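You operate a simulated robot arm through the tools that you are given. There is no shell and no other tool. Be economical: measure what you need, move in short steps, check, and stop when the job is done.

Carry out the task below with a simulated robot arm. There is one attempt and no reset: what you move stays moved.

Task
Set the last eyelet of the facing, then take the air off the press.
Fine: the facing lies ready; guard down, one stroke of the hand lever; valve off and vent.

It is judged by the outcome, as a careful person would: the job done as asked, and still so three seconds after it is handed in. It fails if anything else is knocked over, pushed out of place, dropped, spilled or broken.

Robot
A 6-joint arm with a two-finger parallel gripper, fixed in place. Base frame: the origin is at the foot of the arm, x ahead of it, y to its left, z up. Readings come in mm, rad, newtons and seconds.
With the tool pointing down near the work surface it reaches from about 100 to 560 mm from the base axis. Its first joint turns from -1.152 to 1.152 rad. Payload 2.9 kg.
Tool frame: the origin (TCP) lies between the finger pads and is the grasp point; the fingertips stand 30 mm ahead of it; z points along the fingers, y is the line along which they close. Largest opening 110 mm; finger width 20, thickness 10; the body of the gripper, 48 by 112 mm, starts 55 mm behind the TCP.
Orientation is that of the tool frame in the base frame, as [roll, pitch, yaw] about the fixed x, y, z axes, in that order (R = Rz(yaw) Ry(pitch) Rx(roll)). With the fingers straight down and closing along the base's y, the tool's x points along the base's -x, its y along +y and its z along -z.

Tools
- The arm moves only by the tool apply_moves. Its argument "rows" is a list of rows, each a list of 7 numbers: the gripper command, from -1 (shut) to 1 (fully open), values between in proportion, then the shift along the tool's x, y, z in units of 30 mm (1.0 is 30 mm), then the turn, a rotation vector about the tool's x, y, z in units of 6 degrees (1.0 is 6 degrees). In form: [[grip, x, y, z, ax, ay, az], ...]. A call has 1 to 20 rows; each row shifts and turns the commanded pose from where the row before left it, along the tool's axes as they then stand. A call with a number of a shift or a turn outside -1 to 1 is refused whole. Each row takes 0.2 s and may step no farther than 50 mm and 0.15 rad from the row before; otherwise, or with a gripper value out of range, the whole call is refused. Where a pose cannot be reached the arm comes as near as it can. A force on the tool above 90 N (or 10 N above the force at the start of the call, whichever is more), or a blocked arm, ends the call early, and 0.2 s more pass. The fingers move at their own pace (about 108 mm/s each) and stop on an object; they squeeze with about 29 N. The grip force told is the motor's: it shows also when the fingers shut on nothing. Time passes only in rows, and 0.2 s behind the last, so rows that do not move let the fingers close. It gives the time, the measured TCP pose, the force on the tool (base axes), the opening and the grip force at its end, in the units of the frame above (readings bear some noise), with the torque about the TCP (base axes, N m) and any sound that the robot's microphone picked up.
- Cameras (640 x 400 px; columns grow to the right, rows downward): "scene" is fixed at [70.7, 423.6, 1397.6]; the picture's right is [-0.83, -0.55, 0.00], its down [-0.25, 0.38, -0.89] and it looks along [0.49, -0.74, -0.45] (base axes); focal length 228 px, centre (320, 200). "wrist" rides on the gripper at [72, 17, -103] in the tool frame; the picture's right is [-0.23, 0.97, 0.00], its down [-0.76, -0.18, -0.62] and it looks along [-0.61, -0.14, 0.78] (tool axes); focal length 222 px, centre (320, 200). There is no depth. A picture from a camera that has moved, and an enlarged one, comes with that camera's place and axes in the base frame and with its lens.
- capture(camera): a new picture of that camera. The clock stands still meanwhile.
- enlarge(camera, box): a new picture of the part [left, top, right, bottom] of that camera's present view, enlarged. The clock stands still meanwhile.
- close_job(): hands the job in; it is judged then, once.

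Go step by step. Nothing tells you positions but the pictures and the camera data: compare them with the known pose of the tool, close in by small moves and look again before you grip or let go. The budget is 120 turns and 64 pictures, counting those below and the enlarged ones. Unless the task says otherwise, let go and move clear before handing in, and close with one line.

The tools are called after "Emit:" as name(argument=value, ...) on one line, values as JSON. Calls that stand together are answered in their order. apply_moves: Moves the arm, as the interface text tells. Its arguments: {"type":"object","properties":{"rows":{"type":"array"}},"required":["rows"]} The other tools are called the same way: capture (camera) takes a picture; enlarge (camera, box) takes an enlarged picture of a part of a camera's view; close_job () hands the job in.

At the start:

```text
t: 0.0
ee_pos: [300.2, -102.1, 1355.1]
orientation: [-3.141, 0.002, -3.141]
ft_force: [0.0, 0.8, -0.3]
moment: [0.01, 0.03, 0.01]
opening: 110.3
finger_force: 0.0
```

scene: 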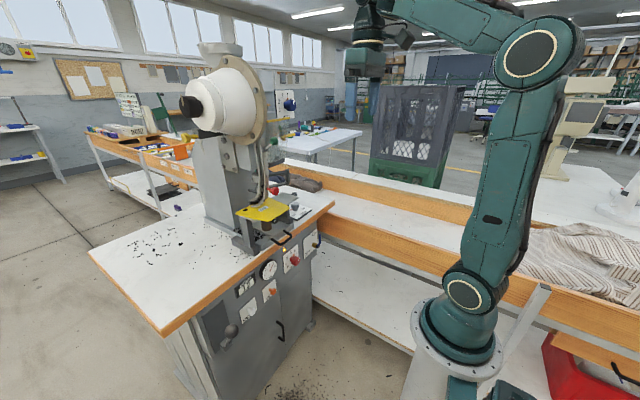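
wrist: 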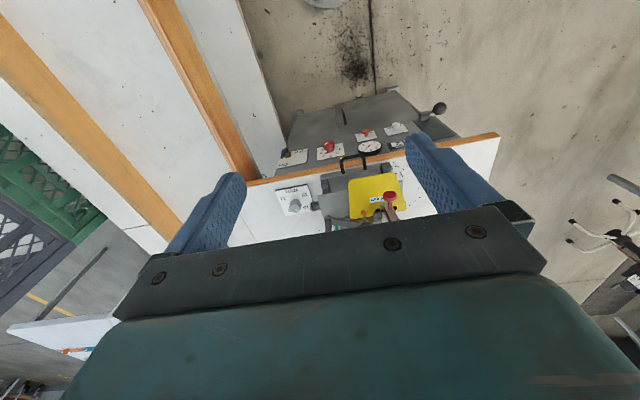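

I see an eyelet press on a table with a yellow guard, a hand lever, a gauge, and valves on the front panel. I'll look closer before moving.

Emit:
enlarge(camera="scene", box=[220, 150, 340, 225])

Emit:
enlarge(camera="scene", box=[200, 220, 340, 350])

Emit:
enlarge(camera="wrist", box=[260, 85, 460, 235])

```text
5.33 times, centred on (280, 188) of scene
camera zoom: at [70.7, 423.6, 1397.6], right [-0.83, -0.55, 0.0], down [-0.25, 0.38, -0.89], along [0.49, -0.74, -0.45], focal length 1216 px, centre (533, 267)
```

zoom: 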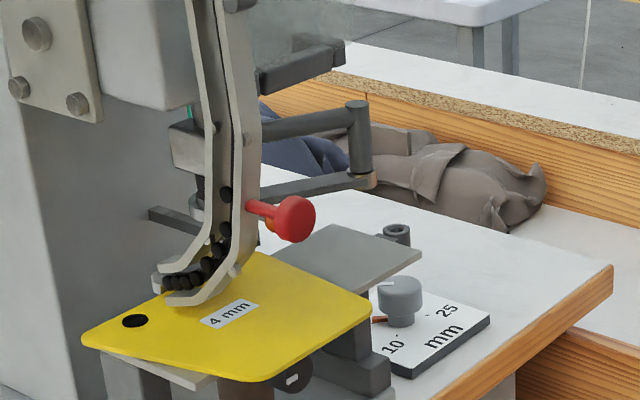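

```text
3.08 times, centred on (270, 285) of scene
camera zoom: at [70.7, 423.6, 1397.6], right [-0.83, -0.55, 0.0], down [-0.25, 0.38, -0.89], along [0.49, -0.74, -0.45], focal length 702 px, centre (474, -62)
```

zoom: 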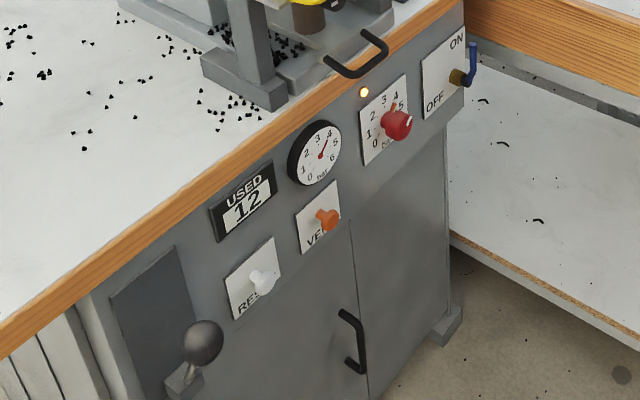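

```text
2.67 times, centred on (360, 160) of wrist
camera zoom: at [227.6, -85.7, 1458.9], right [0.23, 0.97, 0.0], down [0.76, -0.18, 0.62], along [0.61, -0.14, -0.78], focal length 592 px, centre (213, 307)
```

zoom: 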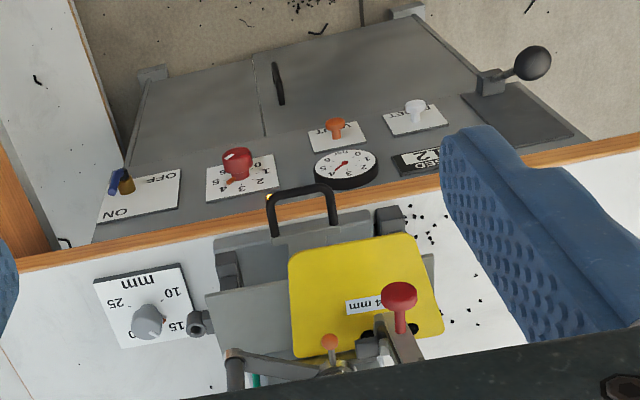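

The guard, knobs, gauge and lever are roughly triangulated: the red knob on the press head is near (517,-13,1118), the lever ball near (507,221,768), and the valve handle near (545,-287,756). I'll move the wrist camera closer over open space for a better look.

Emit:
apply_moves(rows=[[1, 0, 0.9, 0.9, 0, 0, 0], [1, 0, 0.9, 0.9, 0, 0, 0], [1, 0, 0.9, 0.9, 0, 0, 0], [1, 0, 0.7, 0.9, 0, 0, 0], [1, 0, 0, 0, 0, 0, 0]])

Emit:
capture(camera="wrist")

```text
t: 1.2
ee_pos: [301.1, 1.3, 1245.4]
orientation: [3.142, 0.004, -3.141]
ft_force: [0.1, -0.4, -0.3]
moment: [0.0, 0.0, 0.0]
opening: 109.9
finger_force: 0.0
```

```text
58 pictures are left
camera wrist: at [228.0, 17.9, 1348.6], right [0.23, 0.97, 0.0], down [0.76, -0.18, 0.63], along [0.61, -0.14, -0.78], focal length 222 px, centre (320, 200)
```

wrist: 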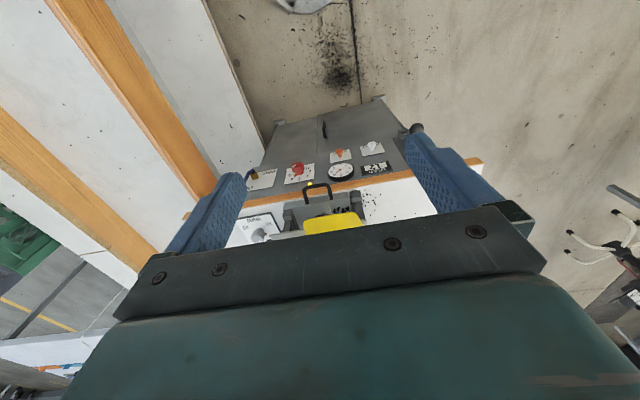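

The gripper body blocks the press head from here. I'll pitch the tool forward so the wrist camera looks across at it.

Emit:
apply_moves(rows=[[1, 0, 0, 0.5, 0, -1, 0], [1, 0, 0, 0.5, 0, -1, 0], [1, 0, 0, 0, 0, -1, 0], [1, 0, 0, 0, 0, -1, 0], [1, 0, 0, 0, 0, -1, 0], [1, 0, 0, 0, 0, -1, 0], [1, 0, 0, 0, 0, 0, 0]])

Emit:
capture(camera="wrist")

Emit:
enlarge(camera="wrist", box=[220, 40, 460, 220])

```text
t: 2.8
ee_pos: [304.0, 1.1, 1217.5]
orientation: [3.141, 0.631, -3.141]
ft_force: [0.0, 0.2, 0.7]
moment: [-0.02, 0.03, 0.05]
opening: 109.9
finger_force: 0.1
```

```text
57 pictures are left
camera wrist: at [183.3, 17.3, 1258.6], right [0.18, 0.97, 0.13], down [0.25, -0.18, 0.95], along [0.95, -0.14, -0.27], focal length 222 px, centre (320, 200)
```

wrist: 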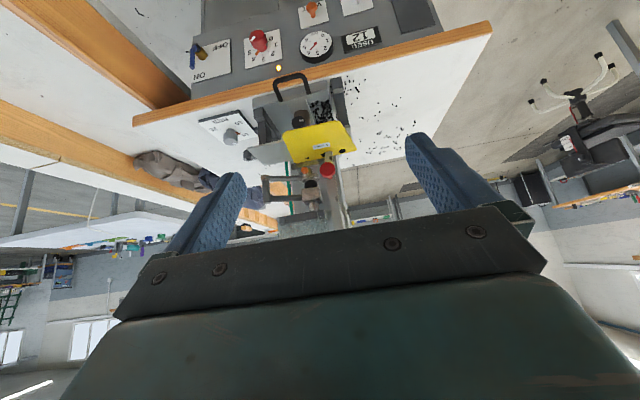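

```text
2.22 times, centred on (340, 130) of wrist
camera zoom: at [183.3, 17.3, 1258.6], right [0.18, 0.97, 0.13], down [0.25, -0.18, 0.95], along [0.95, -0.14, -0.27], focal length 494 px, centre (276, 356)
```

zoom: 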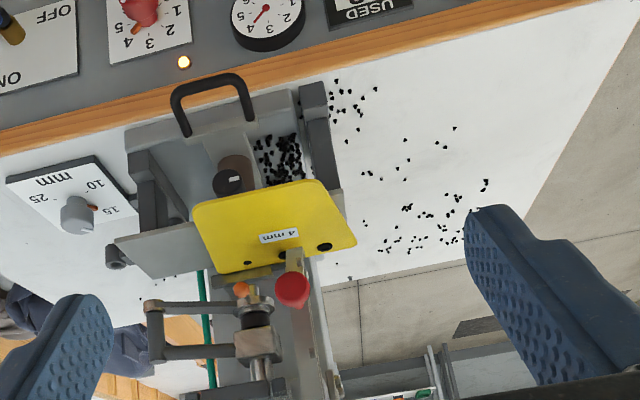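

The guard is a tilted yellow plate with a red knob on its arm, over the die. I'll zoom in for detail.

Emit:
enlarge(camera="wrist", box=[265, 90, 385, 210])

Emit:
enlarge(camera="wrist", box=[180, 0, 400, 100])

Emit:
enlarge(camera="scene", box=[180, 90, 310, 220])

```text
3.33 times, centred on (325, 150) of wrist
camera zoom: at [183.3, 17.3, 1258.6], right [0.18, 0.97, 0.13], down [0.25, -0.18, 0.95], along [0.95, -0.14, -0.27], focal length 740 px, centre (303, 367)
```

zoom: 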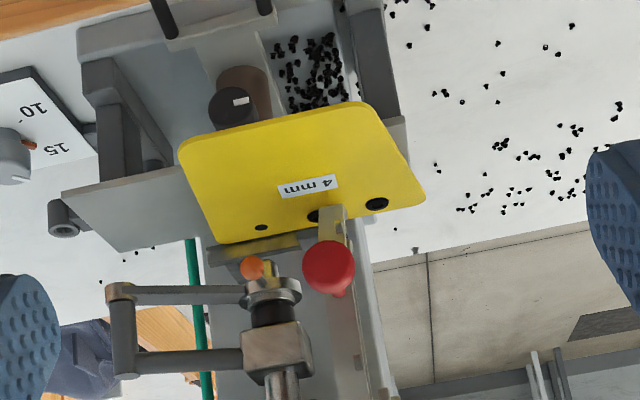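

```text
2.91 times, centred on (290, 50) of wrist
camera zoom: at [183.3, 17.3, 1258.6], right [0.18, 0.97, 0.13], down [0.25, -0.18, 0.95], along [0.95, -0.14, -0.27], focal length 646 px, centre (407, 636)
```

zoom: 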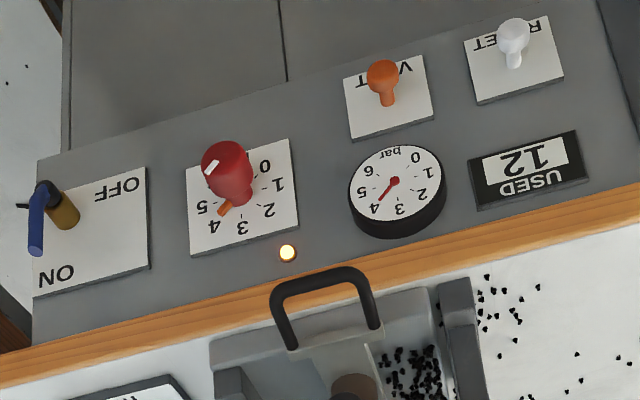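

```text
3.08 times, centred on (245, 155) of scene
camera zoom: at [70.7, 423.6, 1397.6], right [-0.83, -0.55, 0.0], down [-0.25, 0.38, -0.89], along [0.49, -0.74, -0.45], focal length 702 px, centre (551, 338)
```

zoom: 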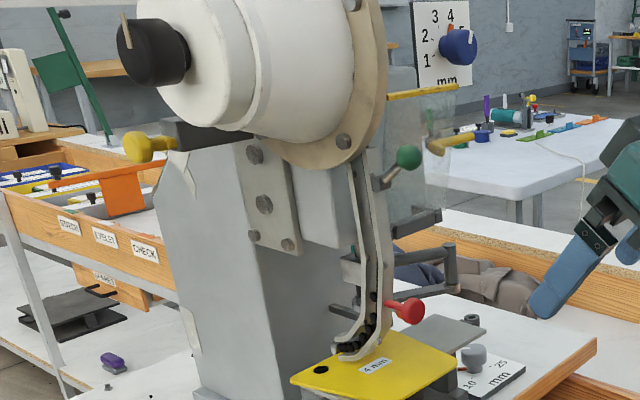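

What I took for the guard is likely the facing (yellow, labelled 4 mm). A clear pane with yellow edges beside the head looks like the real guard. I'll zoom in on that.

Emit:
enlarge(camera="scene", box=[240, 85, 310, 155])

Emit:
enlarge(camera="scene", box=[225, 145, 325, 230])

Emit:
enlarge(camera="wrist", box=[230, 150, 410, 250])

```text
5.71 times, centred on (275, 120) of scene
camera zoom: at [70.7, 423.6, 1397.6], right [-0.83, -0.55, 0.0], down [-0.25, 0.38, -0.89], along [0.49, -0.74, -0.45], focal length 1303 px, centre (577, 657)
```

zoom: 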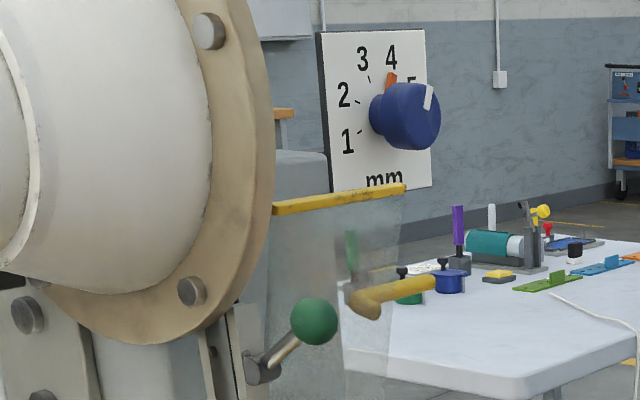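

```text
4.71 times, centred on (275, 188) of scene
camera zoom: at [70.7, 423.6, 1397.6], right [-0.83, -0.55, 0.0], down [-0.25, 0.38, -0.89], along [0.49, -0.74, -0.45], focal length 1073 px, centre (532, 259)
```

zoom: 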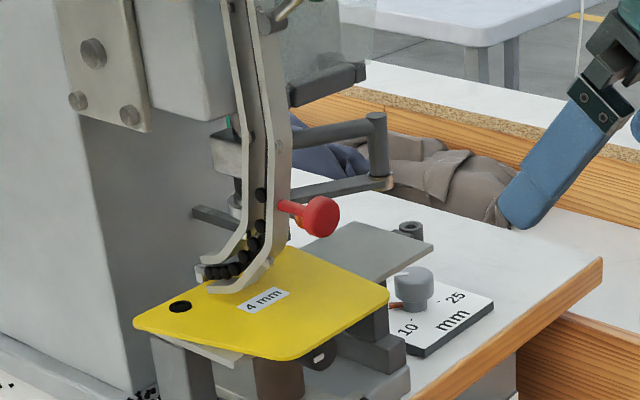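

```text
3.56 times, centred on (320, 200) of wrist
camera zoom: at [183.3, 17.3, 1258.6], right [0.18, 0.97, 0.13], down [0.25, -0.18, 0.95], along [0.95, -0.14, -0.27], focal length 790 px, centre (320, 200)
```

zoom: 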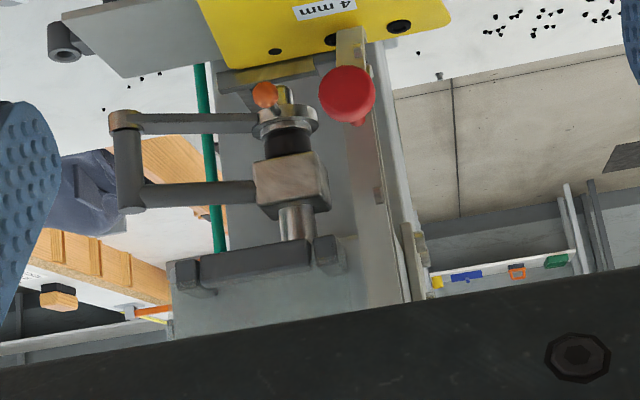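

The clear guard with its yellow handle seems to sit in its raised position, around z 1260. I'll raise the camera to view it from the front.

Emit:
apply_moves(rows=[[1, -0.589, 0, -0.808, 0, 0, 0], [1, -0.589, 0, -0.808, 0, 0, 0], [1, -0.589, 0, -0.808, 0, 0, 0], [1, -0.589, 0, -0.808, 0, 0, 0], [1, -0.589, 0, -0.808, 0, 0, 0], [1, 0, 0, 0, 0, 0, 0]])

Emit:
enlarge(camera="wrist", box=[220, 80, 420, 220])

```text
t: 4.2
ee_pos: [300.4, 0.1, 1367.1]
orientation: [-3.141, 0.632, 3.138]
ft_force: [-0.6, 0.3, 0.6]
moment: [0.01, -0.01, -0.03]
opening: 110.2
finger_force: 0.0
```

```text
2.86 times, centred on (320, 150) of wrist
camera zoom: at [181.0, 16.2, 1408.5], right [0.18, 0.97, 0.13], down [0.25, -0.18, 0.95], along [0.95, -0.14, -0.27], focal length 635 px, centre (320, 343)
```

zoom: 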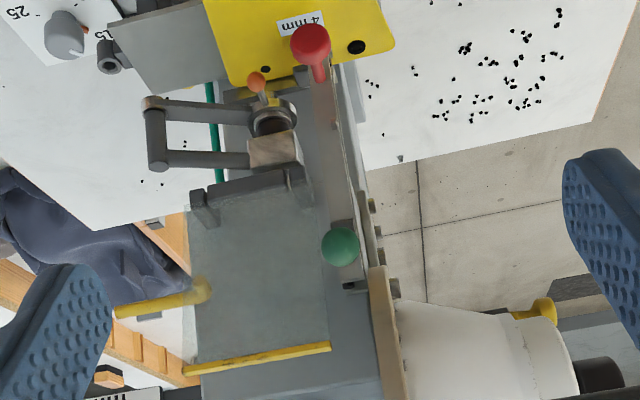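

I have the guard at about x 540–570, y -120…-31, z 1175–1309, with its yellow handle along y from (565,-110,1250) to (570,-180,1249). I'm checking whether it hinges or slides.

Emit:
enlarge(camera="scene", box=[258, 112, 308, 172])

Emit:
enlarge(camera="wrist", box=[250, 110, 340, 205])

```text
6.67 times, centred on (283, 142) of scene
camera zoom: at [70.7, 423.6, 1397.6], right [-0.83, -0.55, 0.0], down [-0.25, 0.38, -0.89], along [0.49, -0.74, -0.45], focal length 1520 px, centre (567, 587)
```

zoom: 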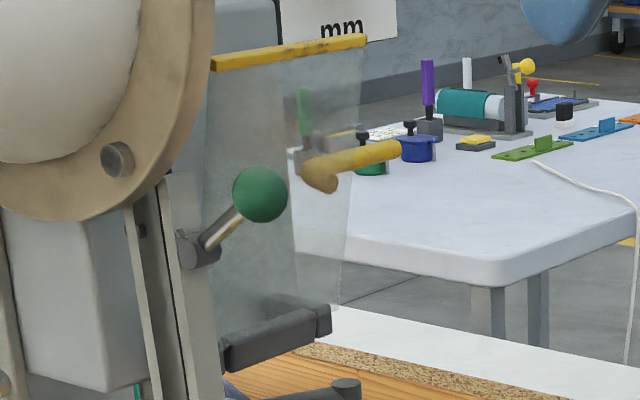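

```text
4.21 times, centred on (295, 158) of wrist
camera zoom: at [181.0, 16.2, 1408.5], right [0.18, 0.97, 0.13], down [0.25, -0.18, 0.95], along [0.95, -0.14, -0.27], focal length 935 px, centre (425, 379)
```

zoom: 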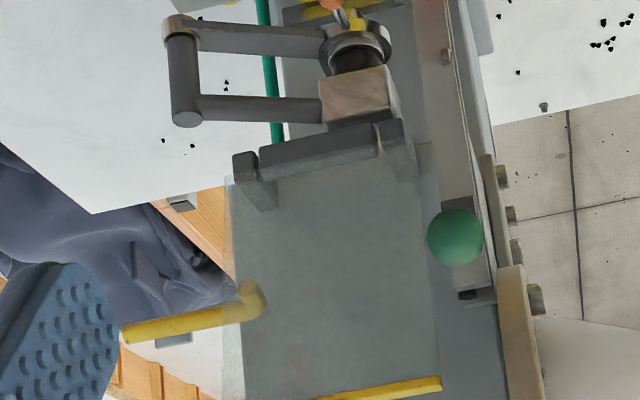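

The guard looks hinged on the dark axle at about (569, z 1175), with the pane raised. The handle can be swung forward and down about 75 mm from that axle. I'll turn the tool to point along +x with the fingers closing vertically, so they can grip the handle bar.

Emit:
apply_moves(rows=[[1, 0, 0, 0, 0, -1, 0], [1, 0, 0, 0, 0, -1, 0], [1, 0, 0, 0, 0, -1, 0], [1, 0, 0, 0, 0, -1, 0], [1, 0, 0, 0, 0, -1, 0], [1, 0, 0, 0, 0, -1, 0], [1, 0, 0, 0, 0, -1, 0], [1, 0, 0, 0, 0, -1, 0], [1, 0, 0, 0, 0, -0.97, 0], [1, 0, 0, 0, 0, 0, 0]])

Emit:
apply_moves(rows=[[1, 0, 0, 0, 0, 0, -1], [1, 0, 0, 0, 0, 0, -1], [1, 0, 0, 0, 0, 0, -1], [1, 0, 0, 0, 0, 0, -1], [1, 0, 0, 0, 0, 0, -1], [1, 0, 0, 0, 0, 0, -1], [1, 0, 0, 0, 0, 0, -1], [1, 0, 0, 0, 0, 0, -1], [1, 0, 0, 0, 0, 0, -1], [1, 0, 0, 0, 0, 0, -1], [1, 0, 0, 0, 0, 0, -1], [1, 0, 0, 0, 0, 0, -1], [1, 0, 0, 0, 0, 0, -1], [1, 0, 0, 0, 0, 0, -1], [1, 0, 0, 0, 0, 0, -1], [1, 0, 0, 0, 0, 0, 0]])

Emit:
capture(camera="wrist")

```text
t: 6.4
ee_pos: [302.4, 1.2, 1368.6]
orientation: [-2.412, 1.57, -2.412]
ft_force: [-0.6, -0.6, -0.6]
moment: [0.0, -0.01, -0.03]
opening: 109.9
finger_force: 0.1
```

```text
t: 9.8
ee_pos: [303.8, 0.8, 1367.5]
orientation: [-1.571, -0.002, -1.57]
ft_force: [0.8, 0.5, 0.3]
moment: [-0.01, -0.01, 0.02]
opening: 110.1
finger_force: 0.1
```

```text
46 pictures are left
camera wrist: at [199.9, -72.5, 1351.0], right [0.0, 0.23, -0.97], down [-0.62, 0.76, 0.18], along [0.78, 0.61, 0.14], focal length 222 px, centre (320, 200)
```

wrist: 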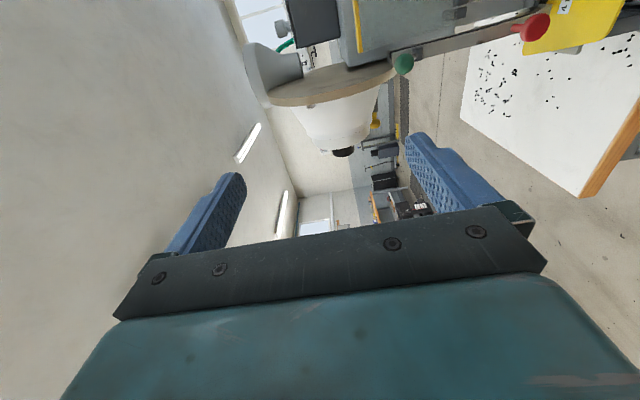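

Emit:
apply_moves(rows=[[0, 0.9, 0.557, 0.5, 0, 0, 0], [0, 0.9, 0.557, 0.5, 0, 0, 0], [0, 0.9, 0.557, 0.5, 0, 0, 0], [0, 0.9, 0.557, 0.8, 0, 0, 0], [0, 0.9, 0.557, 0.8, 0, 0, 0], [0, 0.53, 0.557, 0.8, 0, 0, 0], [0, 0, 0.557, 0.8, 0, 0, 0], [0, 0, 0, 0, 0, 0, 0]])

Emit:
capture(camera="wrist")

Emit:
enlarge(camera="scene", box=[230, 90, 390, 190])

```text
t: 11.6
ee_pos: [444.5, -152.1, 1249.6]
orientation: [-1.572, 0.002, -1.569]
ft_force: [0.3, 0.1, 0.2]
moment: [-0.04, 0.02, 0.0]
opening: 55.1
finger_force: 0.0
```

```text
45 pictures are left
camera wrist: at [340.5, -224.8, 1233.2], right [0.0, 0.23, -0.97], down [-0.62, 0.76, 0.18], along [0.78, 0.61, 0.14], focal length 222 px, centre (320, 200)
```

wrist: 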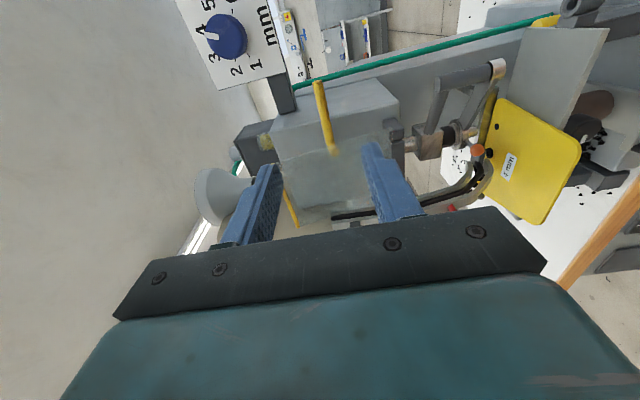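

```text
4.00 times, centred on (310, 140) of scene
camera zoom: at [70.7, 423.6, 1397.6], right [-0.83, -0.55, 0.0], down [-0.25, 0.38, -0.89], along [0.49, -0.74, -0.45], focal length 912 px, centre (360, 440)
```

zoom: 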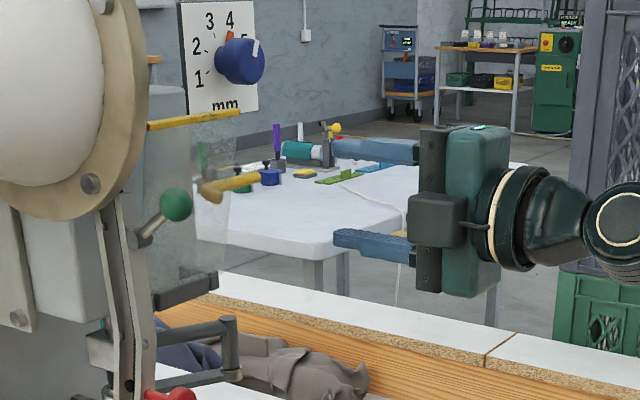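

Emit:
enlarge(camera="wrist", box=[260, 60, 430, 240])

```text
2.22 times, centred on (345, 150) of wrist
camera zoom: at [340.5, -224.8, 1233.2], right [0.0, 0.23, -0.97], down [-0.62, 0.76, 0.18], along [0.78, 0.61, 0.14], focal length 494 px, centre (264, 311)
```

zoom: 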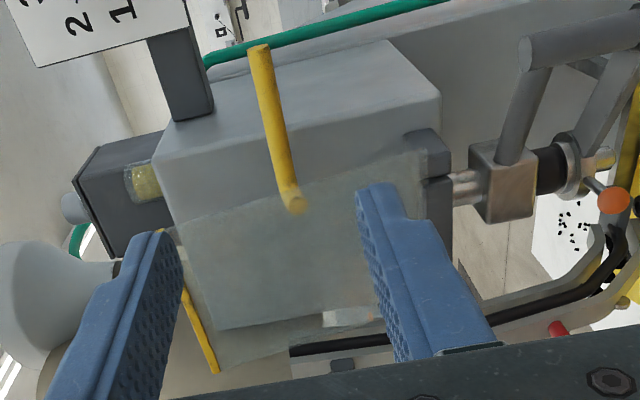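

Emit:
enlarge(camera="wrist", box=[355, 105, 425, 165])

Emit:
enlarge(camera="scene", box=[262, 130, 302, 180])

```text
6.67 times, centred on (390, 135) of wrist
camera zoom: at [340.5, -224.8, 1233.2], right [0.0, 0.23, -0.97], down [-0.62, 0.76, 0.18], along [0.78, 0.61, 0.14], focal length 1481 px, centre (-147, 633)
```

zoom: 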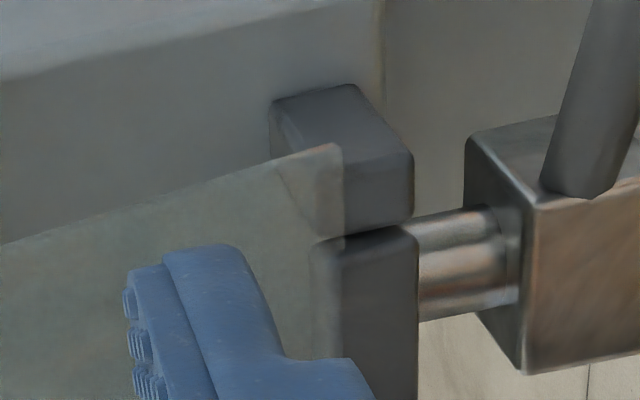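

```text
8.00 times, centred on (282, 155) of scene
camera zoom: at [70.7, 423.6, 1397.6], right [-0.83, -0.55, 0.0], down [-0.25, 0.38, -0.89], along [0.49, -0.74, -0.45], focal length 1824 px, centre (624, 560)
```

zoom: 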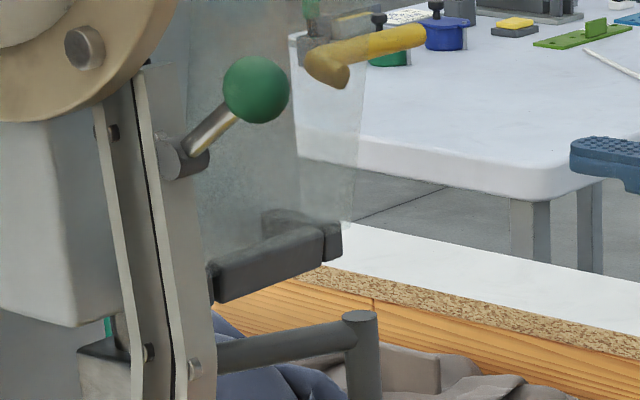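

It's a hinge: a bar between two knuckles at z≈1175. I'll advance with the fingers straddling the handle bar, then check before gripping.

Emit:
apply_moves(rows=[[0, 0, 0.1, 0.9, 0, 0, 0], [0, 0, 0, 0.9, 0, 0, 0], [0, 0, 0, 0.9, 0, 0, 0], [0, 0, 0, 0.9, 0, 0, 0], [0, 0, 0, 0, 0, 0, 0]])

Emit:
capture(camera="wrist")

Emit:
enlarge(camera="scene", box=[240, 90, 360, 180])

```text
t: 12.8
ee_pos: [552.1, -153.0, 1243.4]
orientation: [-1.571, 0.0, -1.572]
ft_force: [0.9, -0.1, 0.1]
moment: [0.01, 0.01, 0.03]
opening: 54.8
finger_force: 0.0
```

```text
40 pictures are left
camera wrist: at [448.9, -224.8, 1227.2], right [0.0, 0.23, -0.97], down [-0.62, 0.76, 0.18], along [0.78, 0.61, 0.14], focal length 222 px, centre (320, 200)
```

wrist: 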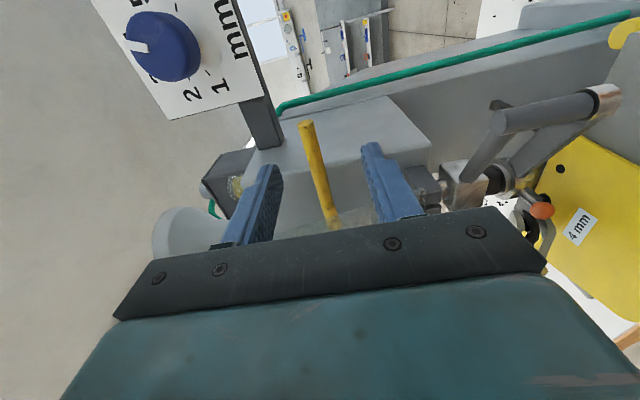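

```text
4.44 times, centred on (300, 135) of scene
camera zoom: at [70.7, 423.6, 1397.6], right [-0.83, -0.55, 0.0], down [-0.25, 0.38, -0.89], along [0.49, -0.74, -0.45], focal length 1013 px, centre (409, 489)
```

zoom: 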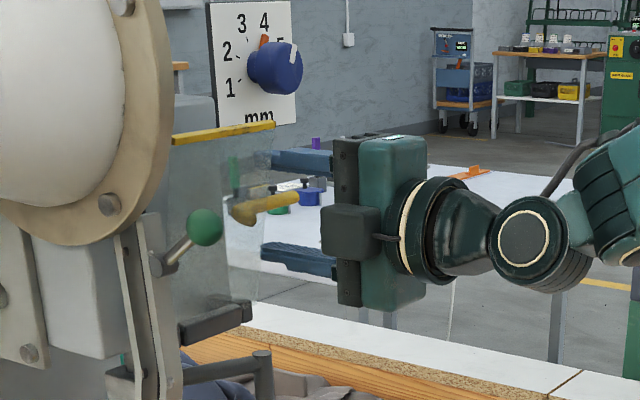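

The bar lies between the fingers at about (573,-152,1244). I'll advance 8 mm and close.

Emit:
apply_moves(rows=[[0, 0, 0, 0.27, 0, 0, 0], [-0.5, 0, 0, 0, 0, 0, 0], [-1, 0, 0, 0, 0, 0, 0], [-1, 0, 0, 0, 0, 0, 0]])

Emit:
enlarge(camera="wrist", box=[230, 90, 450, 240])

```text
t: 13.8
ee_pos: [559.6, -151.8, 1245.9]
orientation: [-1.567, 0.001, -1.573]
ft_force: [0.6, -1.3, 5.3]
moment: [-0.01, -0.11, -0.04]
opening: 9.3
finger_force: 45.0
```

```text
2.67 times, centred on (340, 165) of wrist
camera zoom: at [457.0, -224.7, 1228.7], right [0.0, 0.23, -0.97], down [-0.62, 0.76, 0.18], along [0.78, 0.61, 0.14], focal length 592 px, centre (267, 293)
```

zoom: 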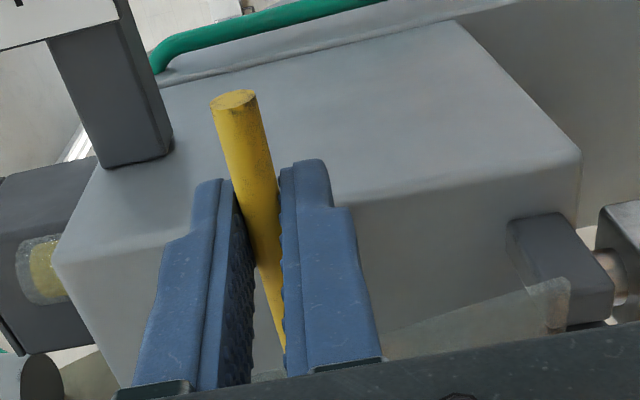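

Gripped. A small pull in -x will test the hinge.

Emit:
apply_moves(rows=[[-1, 0, 0, -0.25, 0, 0, 0], [-1, 0, 0, -0.25, 0, 0, 0], [-1, 0, 0, 0, 0, 0, 0]])

Emit:
enlarge(camera="scene", box=[240, 90, 360, 180])

```text
t: 14.6
ee_pos: [544.1, -152.3, 1243.7]
orientation: [-1.576, 0.003, -1.572]
ft_force: [2.4, -1.6, -6.3]
moment: [-0.01, 0.07, 0.03]
opening: 9.3
finger_force: 44.9
```

```text
4.44 times, centred on (300, 135) of scene
camera zoom: at [70.9, 423.5, 1397.6], right [-0.83, -0.55, 0.0], down [-0.25, 0.38, -0.89], along [0.49, -0.74, -0.45], focal length 1013 px, centre (409, 489)
```

zoom: 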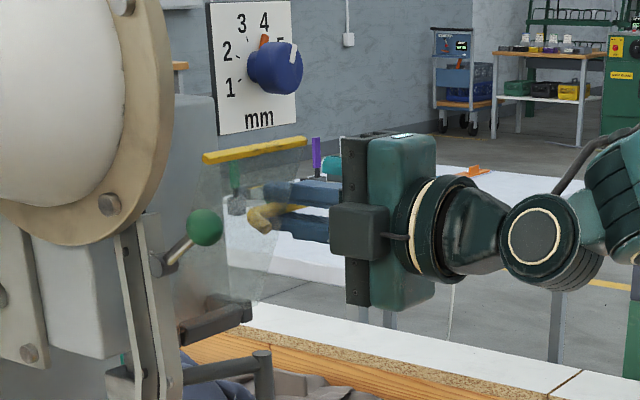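

The guard swings. I'll shift the grip 14 mm outward along the bar for clearance with the pane, keeping the bar loosely caged.

Emit:
apply_moves(rows=[[-0.75, 0, 0, 0, 0, 0, 0], [-0.75, 0.25, 0, 0, 0, 0, 0], [-0.75, 0.22, 0, 0, 0, 0, 0], [-1, 0, 0, 0, 0, 0, 0], [-1, 0, 0, 0, 0, 0, 0]])

Emit:
apply_moves(rows=[[-1, 0, 0.117, -0.467, 0, 0, 0], [-1, 0, 0.21, -0.433, 0, 0, 0], [-1, 0, 0.297, -0.377, 0, 0, 0], [-1, 0, 0, 0, 0, 0, 0]])

Emit:
enlarge(camera="scene", box=[230, 90, 370, 195])

```text
t: 15.8
ee_pos: [544.4, -164.4, 1244.8]
orientation: [-1.578, 0.002, -1.57]
ft_force: [0.3, 8.5, -13.8]
moment: [-0.1, 0.27, 0.21]
opening: 9.3
finger_force: 45.2
```

```text
t: 16.8
ee_pos: [507.2, -164.3, 1228.4]
orientation: [-1.572, -0.001, -1.569]
ft_force: [7.7, 15.8, -5.9]
moment: [-0.02, 0.05, 0.88]
opening: 9.3
finger_force: 45.4
```

```text
3.81 times, centred on (300, 142) of scene
camera zoom: at [71.0, 424.2, 1397.4], right [-0.83, -0.55, 0.0], down [-0.25, 0.38, -0.89], along [0.49, -0.74, -0.45], focal length 868 px, centre (396, 419)
```

zoom: 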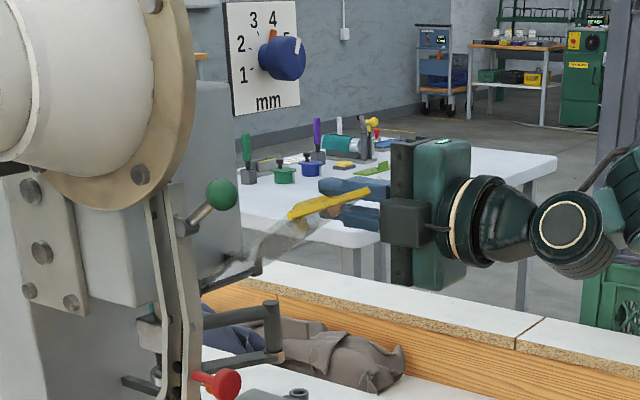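

Emit:
apply_moves(rows=[[-1, 0, 0.367, -0.31, 0, 0, 0], [-1, 0, 0.427, -0.227, 0, 0, 0], [-1, 0, 0.46, -0.133, 0, 0, 0], [-1, 0, 0, 0, 0, 0, 0]])

Emit:
enlarge(camera="scene", box=[230, 90, 370, 195])

Emit:
capture(camera="wrist")

```text
t: 17.8
ee_pos: [485.1, -165.8, 1191.4]
orientation: [-1.57, 0.0, -1.571]
ft_force: [-33.6, 11.1, 7.6]
moment: [-0.03, -0.12, 0.2]
opening: 9.4
finger_force: 44.6
```

```text
3.81 times, centred on (300, 142) of scene
camera zoom: at [69.4, 424.0, 1397.5], right [-0.83, -0.55, 0.0], down [-0.25, 0.38, -0.89], along [0.49, -0.74, -0.45], focal length 868 px, centre (396, 419)
```

zoom: 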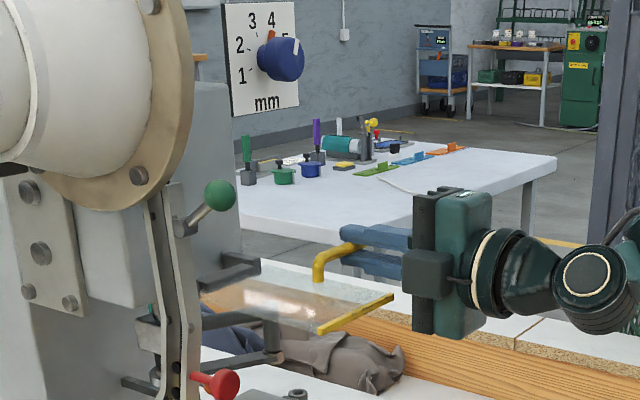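

```text
34 pictures are left
camera wrist: at [381.6, -238.8, 1175.1], right [0.0, 0.23, -0.97], down [-0.62, 0.76, 0.18], along [0.78, 0.61, 0.14], focal length 222 px, centre (320, 200)
```

wrist: 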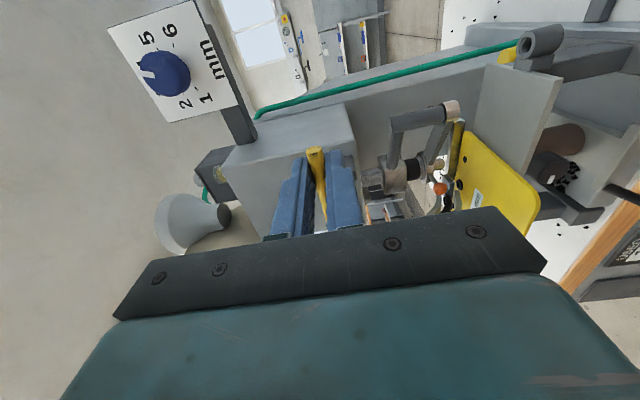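

Emit:
apply_moves(rows=[[-1, 0, 0, -0.15, 0, 0, 0], [-1, 0, 0.5, -0.053, 0, 0, 0], [-1, 0, 0.493, 0.05, 0, 0, 0], [-1, 0, 0, 0, 0, 0, 0]])

```text
t: 18.8
ee_pos: [481.2, -167.0, 1163.7]
orientation: [-1.569, 0.001, -1.574]
ft_force: [17.8, -2.7, 5.2]
moment: [0.05, -0.21, 0.17]
opening: 9.2
finger_force: 45.2
```

Emit:
apply_moves(rows=[[-1, 0, 0.47, 0.2, 0, 0, 0], [-1, 0, 0.427, 0.27, 0, 0, 0], [-1, 0, 0, 0, 0, 0, 0]])

Emit:
enlarge(camera="scene", box=[230, 90, 370, 210])

```text
t: 19.6
ee_pos: [496.2, -166.7, 1132.8]
orientation: [-1.576, 0.001, -1.571]
ft_force: [-5.7, -3.3, -3.4]
moment: [-0.03, -0.03, -0.48]
opening: 9.0
finger_force: 45.1
```

```text
3.33 times, centred on (300, 150) of scene
camera zoom: at [70.5, 423.5, 1397.6], right [-0.83, -0.55, 0.0], down [-0.25, 0.38, -0.89], along [0.49, -0.74, -0.45], focal length 760 px, centre (387, 367)
```

zoom: 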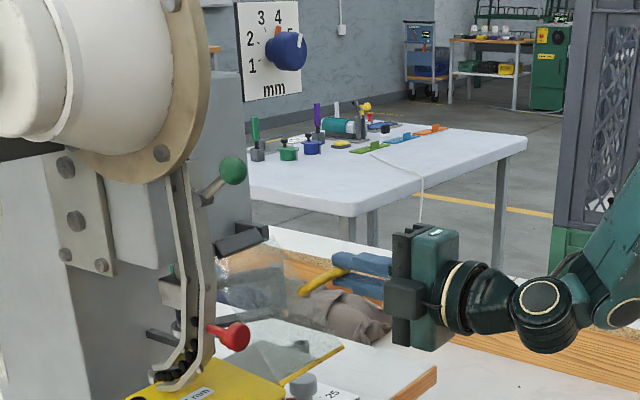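

Emit:
apply_moves(rows=[[-1, 0, 0.37, 0.33, 0, 0, 0], [-1, 0, 0.29, 0.4, 0, 0, 0], [-1, 0, 0, 0, 0, 0, 0]])

Emit:
enlarge(camera="scene", box=[230, 110, 370, 230])

```text
t: 20.4
ee_pos: [516.0, -167.1, 1113.6]
orientation: [-1.572, -0.001, -1.573]
ft_force: [-5.5, -11.3, -6.5]
moment: [-0.01, 0.05, -0.32]
opening: 9.1
finger_force: 45.4
```

```text
3.33 times, centred on (300, 170) of scene
camera zoom: at [70.6, 423.2, 1397.7], right [-0.83, -0.55, 0.0], down [-0.25, 0.38, -0.89], along [0.49, -0.74, -0.45], focal length 760 px, centre (387, 300)
```

zoom: 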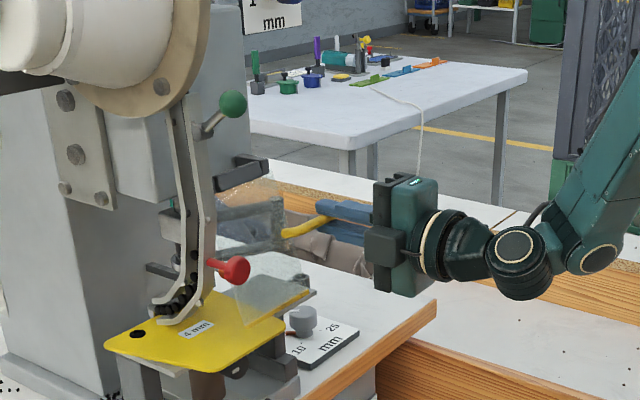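

Emit:
apply_moves(rows=[[-1, 0, 0.17, 0.4, 0, 0, 0], [-1, 0, 0, 0, 0, 0, 0]])

Emit:
enlarge(camera="scene", box=[250, 140, 340, 220])

Emit:
capture(camera="wrist")

```text
t: 21.0
ee_pos: [528.6, -166.8, 1105.9]
orientation: [-1.575, 0.002, -1.573]
ft_force: [-6.3, -12.7, -13.6]
moment: [-0.05, 0.16, -0.49]
opening: 9.2
finger_force: 45.3
```

```text
5.00 times, centred on (295, 180) of scene
camera zoom: at [70.7, 423.1, 1397.7], right [-0.83, -0.55, 0.0], down [-0.25, 0.38, -0.89], along [0.49, -0.74, -0.45], focal length 1140 px, centre (445, 300)
```

zoom: 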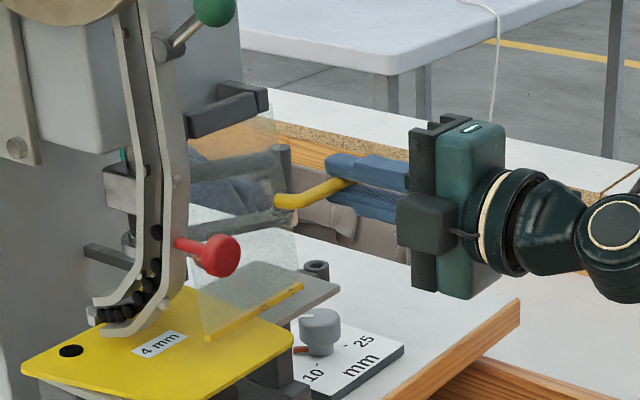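

```text
30 pictures are left
camera wrist: at [425.3, -238.8, 1091.8], right [0.0, 0.23, -0.97], down [-0.62, 0.76, 0.18], along [0.78, 0.61, 0.14], focal length 222 px, centre (320, 200)
```

wrist: 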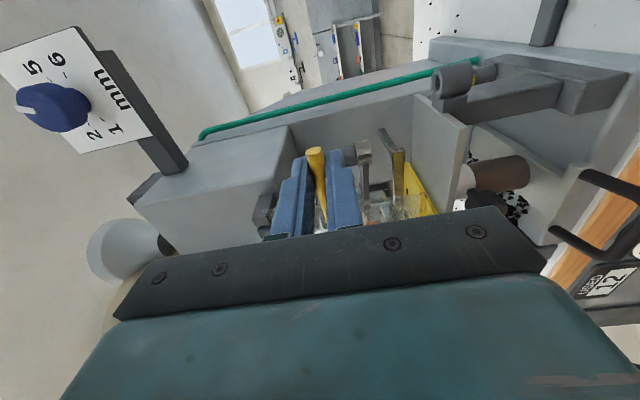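

Emit:
apply_moves(rows=[[-1, 0, 0.06, 0.27, 0, 0, 0], [-1, 0, 0, 0, 0, 0, 0]])

```text
t: 21.6
ee_pos: [537.7, -167.1, 1104.8]
orientation: [-1.581, 0.0, -1.573]
ft_force: [-8.3, -12.7, -24.2]
moment: [0.04, 0.34, 0.09]
opening: 9.1
finger_force: 44.8
```

Emit:
apply_moves(rows=[[-1, 0, 0.12, 0.1, 0, 0, 0], [-1, 0, 0.02, 0.13, 0, 0, 0], [-1, 0, 0, 0, 0, 0, 0]])

Emit:
enlarge(camera="scene", box=[250, 140, 340, 220])

```text
t: 22.4
ee_pos: [541.9, -165.2, 1105.8]
orientation: [-1.568, -0.001, -1.573]
ft_force: [-34.8, -5.4, -8.8]
moment: [-0.07, 0.1, -0.24]
opening: 9.5
finger_force: 45.0
```

```text
5.00 times, centred on (295, 180) of scene
camera zoom: at [69.7, 423.4, 1397.7], right [-0.83, -0.55, 0.0], down [-0.25, 0.38, -0.89], along [0.49, -0.74, -0.45], focal length 1140 px, centre (445, 300)
```

zoom: 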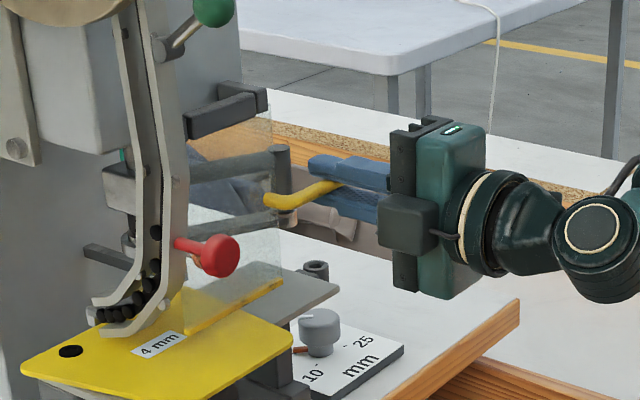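

The pull force shows the guard is at its stop and the pane hangs vertical just above the facing. I'll release and back away.

Emit:
apply_moves(rows=[[-0.6, 0, 0, 0, 0, 0, 0], [-0.2, 0, 0, 0, 0, 0, 0], [-0.2, 0, 0, -0.6, 0, 0, 0], [-0.2, 0, 0, -1, 0, 0, 0], [-0.2, 0, 0, -1, 0, 0, 0], [-0.2, 0, 0, -1, 0, 0, 0], [-0.2, 0, 0, -1, 0, 0, 0], [-0.2, 0, 0, 0, 0, 0, 0]])

Emit:
enlarge(camera="wrist", box=[280, 80, 480, 230])

Emit:
enlarge(camera="scene", box=[190, 250, 300, 370])

```text
t: 24.2
ee_pos: [409.8, -166.2, 1106.1]
orientation: [-1.594, -0.016, -1.573]
ft_force: [0.3, 0.5, -0.1]
moment: [-0.02, -0.04, 0.01]
opening: 43.8
finger_force: 0.2
out of reach, approached as far as the arm can: row 7
```

```text
2.67 times, centred on (380, 155) of wrist
camera zoom: at [306.2, -239.0, 1093.7], right [-0.02, 0.21, -0.98], down [-0.62, 0.77, 0.18], along [0.79, 0.61, 0.11], focal length 592 px, centre (160, 320)
```

zoom: 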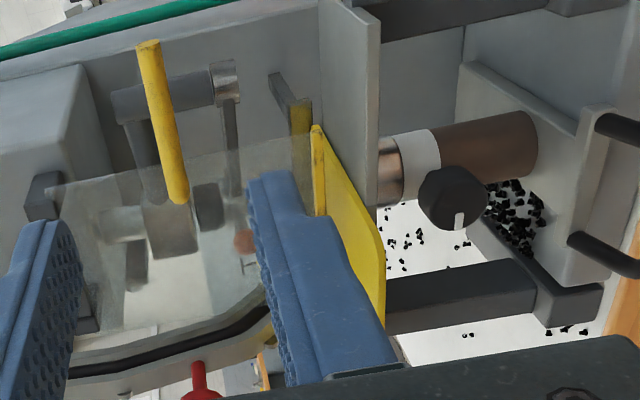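

```text
3.33 times, centred on (245, 310) of scene
camera zoom: at [70.7, 423.6, 1397.6], right [-0.83, -0.55, 0.0], down [-0.25, 0.38, -0.89], along [0.49, -0.74, -0.45], focal length 760 px, centre (570, -167)
```

zoom: 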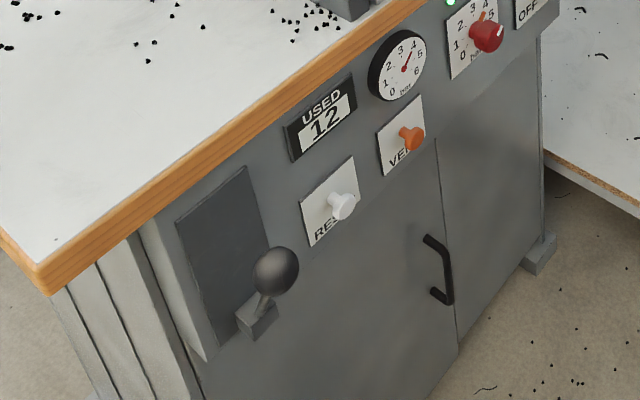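

The guard is down and the lamp has turned green, so the interlock is made. Next is the hand lever at the panel's left, ball about (507,221,768) and pivot about (575,222,640). I'll lift away, turn the tool down and move over for a look.

Emit:
apply_moves(rows=[[-0.2, 0, -1, 0, 0, 0, 0], [-0.2, 0, -1, 0, 0, 0, 0], [-0.2, 0, -1, 0, 0, 0, 0], [-0.2, -0.6, -1, 0, 0, 0, 0], [-0.2, -0.8, -1, -0.5, 0, 0, 0], [-0.2, -0.8, -1, -0.5, 0, 0, 0], [-0.2, -0.8, 0, -0.5, 0, 0, 0], [-0.2, -0.8, 0, -0.5, 0, 0, 0], [-0.2, -0.8, 0, 0, 0, 0, 0], [-0.2, -0.8, 0, 0, 0, 0, 0]])

Emit:
apply_moves(rows=[[-0.2, 0, 0, 0, 0, 0, 1], [-0.2, 0, 0, 0, 0, 0, 1], [-0.2, 0, 0, 0, 0, 0, 1], [-0.2, 0, 0, 0, 0, 0, 1], [-0.2, 0, 0, 0, 0, 0, 1], [-0.2, 0, 0, 0, 0, 0, 1], [-0.2, 0, 0, 0, 0, 0, 1], [-0.2, 0, 0, 0, 0, 0, 1], [-0.2, 0, 0, 0, 0, 0, 1], [-0.2, 0, 0, 0, 0, 0, 1], [-0.2, 0, 0, 0, 0, 0, 1], [-0.2, 0, 0, 0, 0, 0, 1], [-0.2, 0, 0, 0, 0, 0, 1], [-0.2, 0, 0, 0, 0, 0, 1], [-0.2, 0, 0, 0, 0, 0, 1], [-0.2, 0, 0, 0, 0, 0, 0]])

```text
t: 26.4
ee_pos: [350.3, -0.7, 1287.8]
orientation: [-1.571, 0.002, -1.569]
ft_force: [0.6, 1.0, -0.7]
moment: [0.0, -0.02, 0.02]
opening: 44.2
finger_force: 0.1
```

```text
t: 29.8
ee_pos: [352.6, -1.9, 1288.1]
orientation: [1.998, 1.568, 1.999]
ft_force: [-0.7, -0.3, 0.2]
moment: [-0.01, 0.0, 0.0]
opening: 43.8
finger_force: 0.0
```

Emit:
apply_moves(rows=[[-0.2, 0, 0, 0, 0, 1, 0], [-0.2, 0, 0, 0, 0, 1, 0], [-0.2, 0, 0, 0, 0, 1, 0], [-0.2, 0, 0, 0, 0, 1, 0], [-0.2, 0, 0, 0, 0, 1, 0], [-0.2, 0, 0, 0, 0, 1, 0], [-0.2, 0, 0, 0, 0, 1, 0], [-0.2, 0, 0, 0, 0, 1, 0], [-0.2, 0, 0, 0, 0, 1, 0], [-0.2, 0, 0, 0, 0, 1, 0], [-0.2, 0, 0, 0, 0, 1, 0], [-0.2, 0, 0, 0, 0, 1, 0], [-0.2, 0, 0, 0, 0, 0, 0]])

```text
t: 32.6
ee_pos: [351.8, -0.8, 1288.4]
orientation: [-3.141, 0.311, -3.141]
ft_force: [0.1, 0.8, 1.1]
moment: [-0.01, 0.02, -0.04]
opening: 44.0
finger_force: 0.1
```

Emit:
apply_moves(rows=[[0, 0.296, 0.67, 0.92, 0, 0, 0], [0, 0.296, 0.67, 0.92, 0, 0, 0], [0, 0.296, 0.67, 0.92, 0, 0, 0], [0, 0.296, 0.67, 0.92, 0, 0, 0], [0, 0.296, 0.67, 0.92, 0, 0, 0], [0, 0.296, 0.67, 0.92, 0, 0, 0], [0, 0.296, 0.67, 0.92, 0, 0, 0], [0, 0.296, 0.67, 0.92, 0, 0, 0], [0, 0.296, 0.67, 0.92, 0, 0, 0], [0, 0.296, 0.67, 0.92, 0, 0, 0], [0, 0, 0, 0, 0, 0, 0]])

Emit:
capture(camera="wrist")

```text
t: 35.0
ee_pos: [354.7, 200.9, 995.3]
orientation: [3.141, 0.313, -3.141]
ft_force: [0.2, 0.8, 0.4]
moment: [0.0, 0.02, 0.01]
opening: 55.1
finger_force: 0.1
```

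```text
26 pictures are left
camera wrist: at [253.5, 219.4, 1071.7], right [0.22, 0.97, 0.07], down [0.53, -0.18, 0.83], along [0.82, -0.14, -0.56], focal length 222 px, centre (320, 200)
```

wrist: 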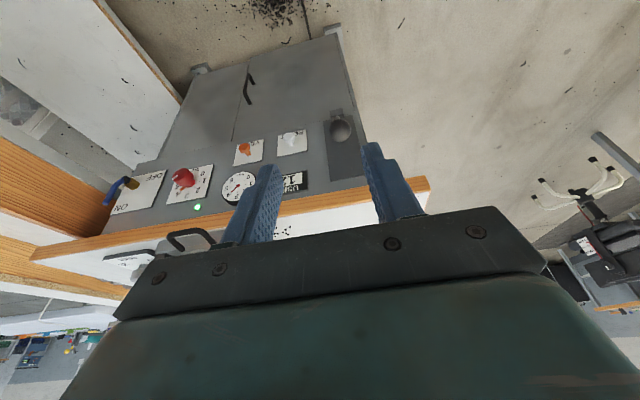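

Emit:
enlarge(camera="wrist", box=[220, 90, 400, 200])

Emit:
enlarge(camera="wrist", box=[95, 120, 275, 230])

```text
3.56 times, centred on (310, 145) of wrist
camera zoom: at [253.5, 219.4, 1071.7], right [0.22, 0.97, 0.07], down [0.53, -0.18, 0.83], along [0.82, -0.14, -0.56], focal length 790 px, centre (356, 396)
```

zoom: 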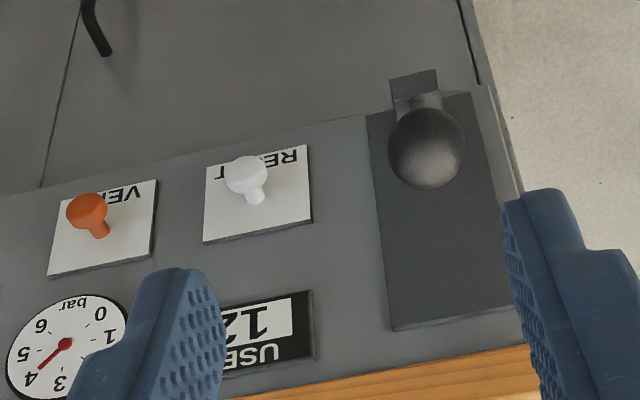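

```text
3.56 times, centred on (185, 175) of wrist
camera zoom: at [253.5, 219.4, 1071.7], right [0.22, 0.97, 0.07], down [0.53, -0.18, 0.83], along [0.82, -0.14, -0.56], focal length 790 px, centre (800, 289)
```

zoom: 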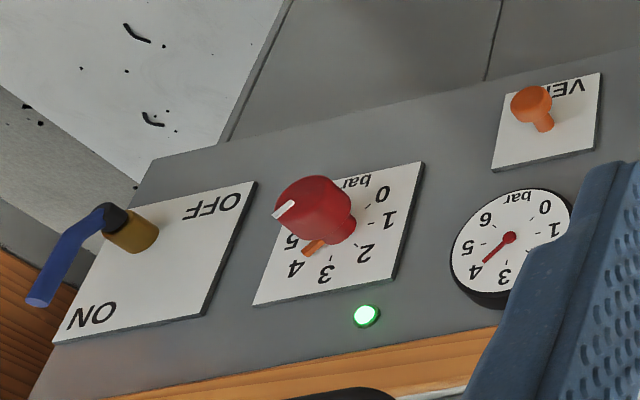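

The lever ball is at about (505,221,768), 35 mm across. I'll come to a point 80 mm short of it along the tool axis.

Emit:
apply_moves(rows=[[0.2, -0.351, 0.096, 0.868, 0, 0, 0], [0.2, -0.351, 0.096, 0.868, 0, 0, 0], [0.2, -0.351, 0.096, 0.868, 0, 0, 0], [0.2, -0.351, 0.096, 0.868, 0, 0, 0], [0.2, -0.351, 0.096, 0.868, 0, 0, 0], [0.2, -0.351, 0.096, 0.868, 0, 0, 0], [0.2, -0.351, 0.096, 0.868, 0, 0, 0], [0.2, 0, 0, 0, 0, 0, 0]])

Emit:
capture(camera="wrist")

```text
t: 36.8
ee_pos: [477.4, 219.2, 846.6]
orientation: [3.14, 0.313, -3.141]
ft_force: [-0.6, -0.5, -0.2]
moment: [-0.04, 0.03, -0.02]
opening: 66.2
finger_force: 0.0
```

```text
23 pictures are left
camera wrist: at [377.9, 236.2, 923.6], right [0.22, 0.97, 0.07], down [0.53, -0.18, 0.83], along [0.82, -0.14, -0.56], focal length 222 px, centre (320, 200)
```

wrist: 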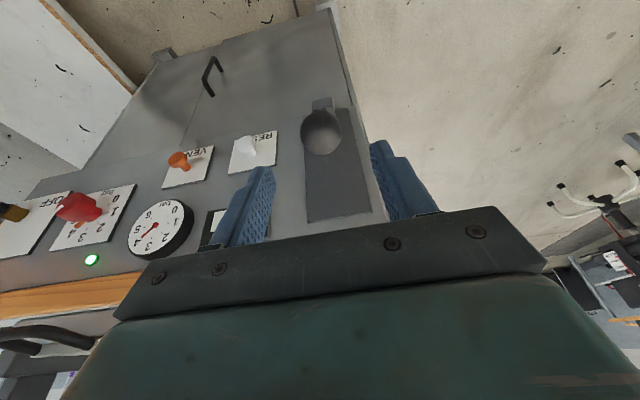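

Emit:
apply_moves(rows=[[0.2, -0.1, 0.05, 0.9, 0, 0, 0], [0.2, 0, 0, 0.9, 0, 0, 0], [0.2, 0, 0, 0.87, 0, 0, 0], [0.2, 0, 0, 0, 0, 0, 0]])

Emit:
enlarge(camera="wrist", box=[220, 80, 440, 230])

```text
t: 37.8
ee_pos: [504.4, 219.5, 771.5]
orientation: [-3.141, 0.315, 3.141]
ft_force: [-0.5, 0.3, 0.5]
moment: [-0.01, 0.02, 0.0]
opening: 66.2
finger_force: 0.1
```

```text
2.67 times, centred on (330, 155) of wrist
camera zoom: at [404.8, 236.5, 848.6], right [0.22, 0.97, 0.07], down [0.53, -0.18, 0.83], along [0.82, -0.14, -0.56], focal length 592 px, centre (293, 320)
```

zoom: 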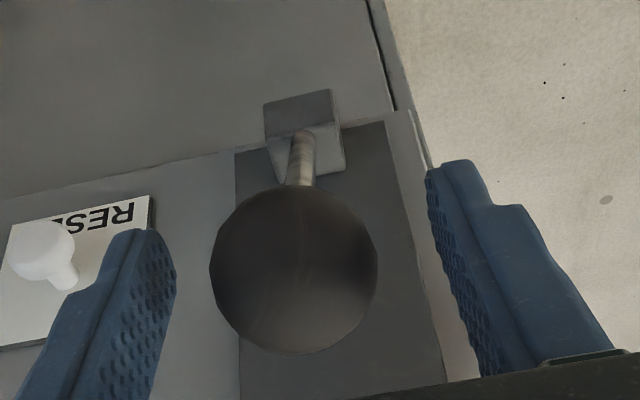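

Emit:
apply_moves(rows=[[-0.2, 0, 0, 0, 0, 0, 0], [-1, 0, 0, 0, 0, 0, 0], [-1, 0, 0, 0, 0, 0, 0]])

```text
t: 38.6
ee_pos: [505.2, 220.7, 772.0]
orientation: [-3.141, 0.313, -3.141]
ft_force: [2.2, 0.8, -3.5]
moment: [0.05, 0.0, 0.02]
opening: 36.6
finger_force: 44.8
```

Gripped the ball. I'll begin the stroke along its arc: out toward the robot and down.

Emit:
apply_moves(rows=[[-1, 0.504, 0, 0.118, 0, 0, 0], [-1, 0.485, 0, 0.17, 0, 0, 0], [-1, 0, 0, 0, 0, 0, 0]])

```text
t: 39.4
ee_pos: [478.6, 221.7, 753.2]
orientation: [-3.141, 0.307, -3.14]
ft_force: [0.2, 0.0, 1.0]
moment: [-0.01, 0.0, 0.0]
opening: 0.0
finger_force: 37.6
```

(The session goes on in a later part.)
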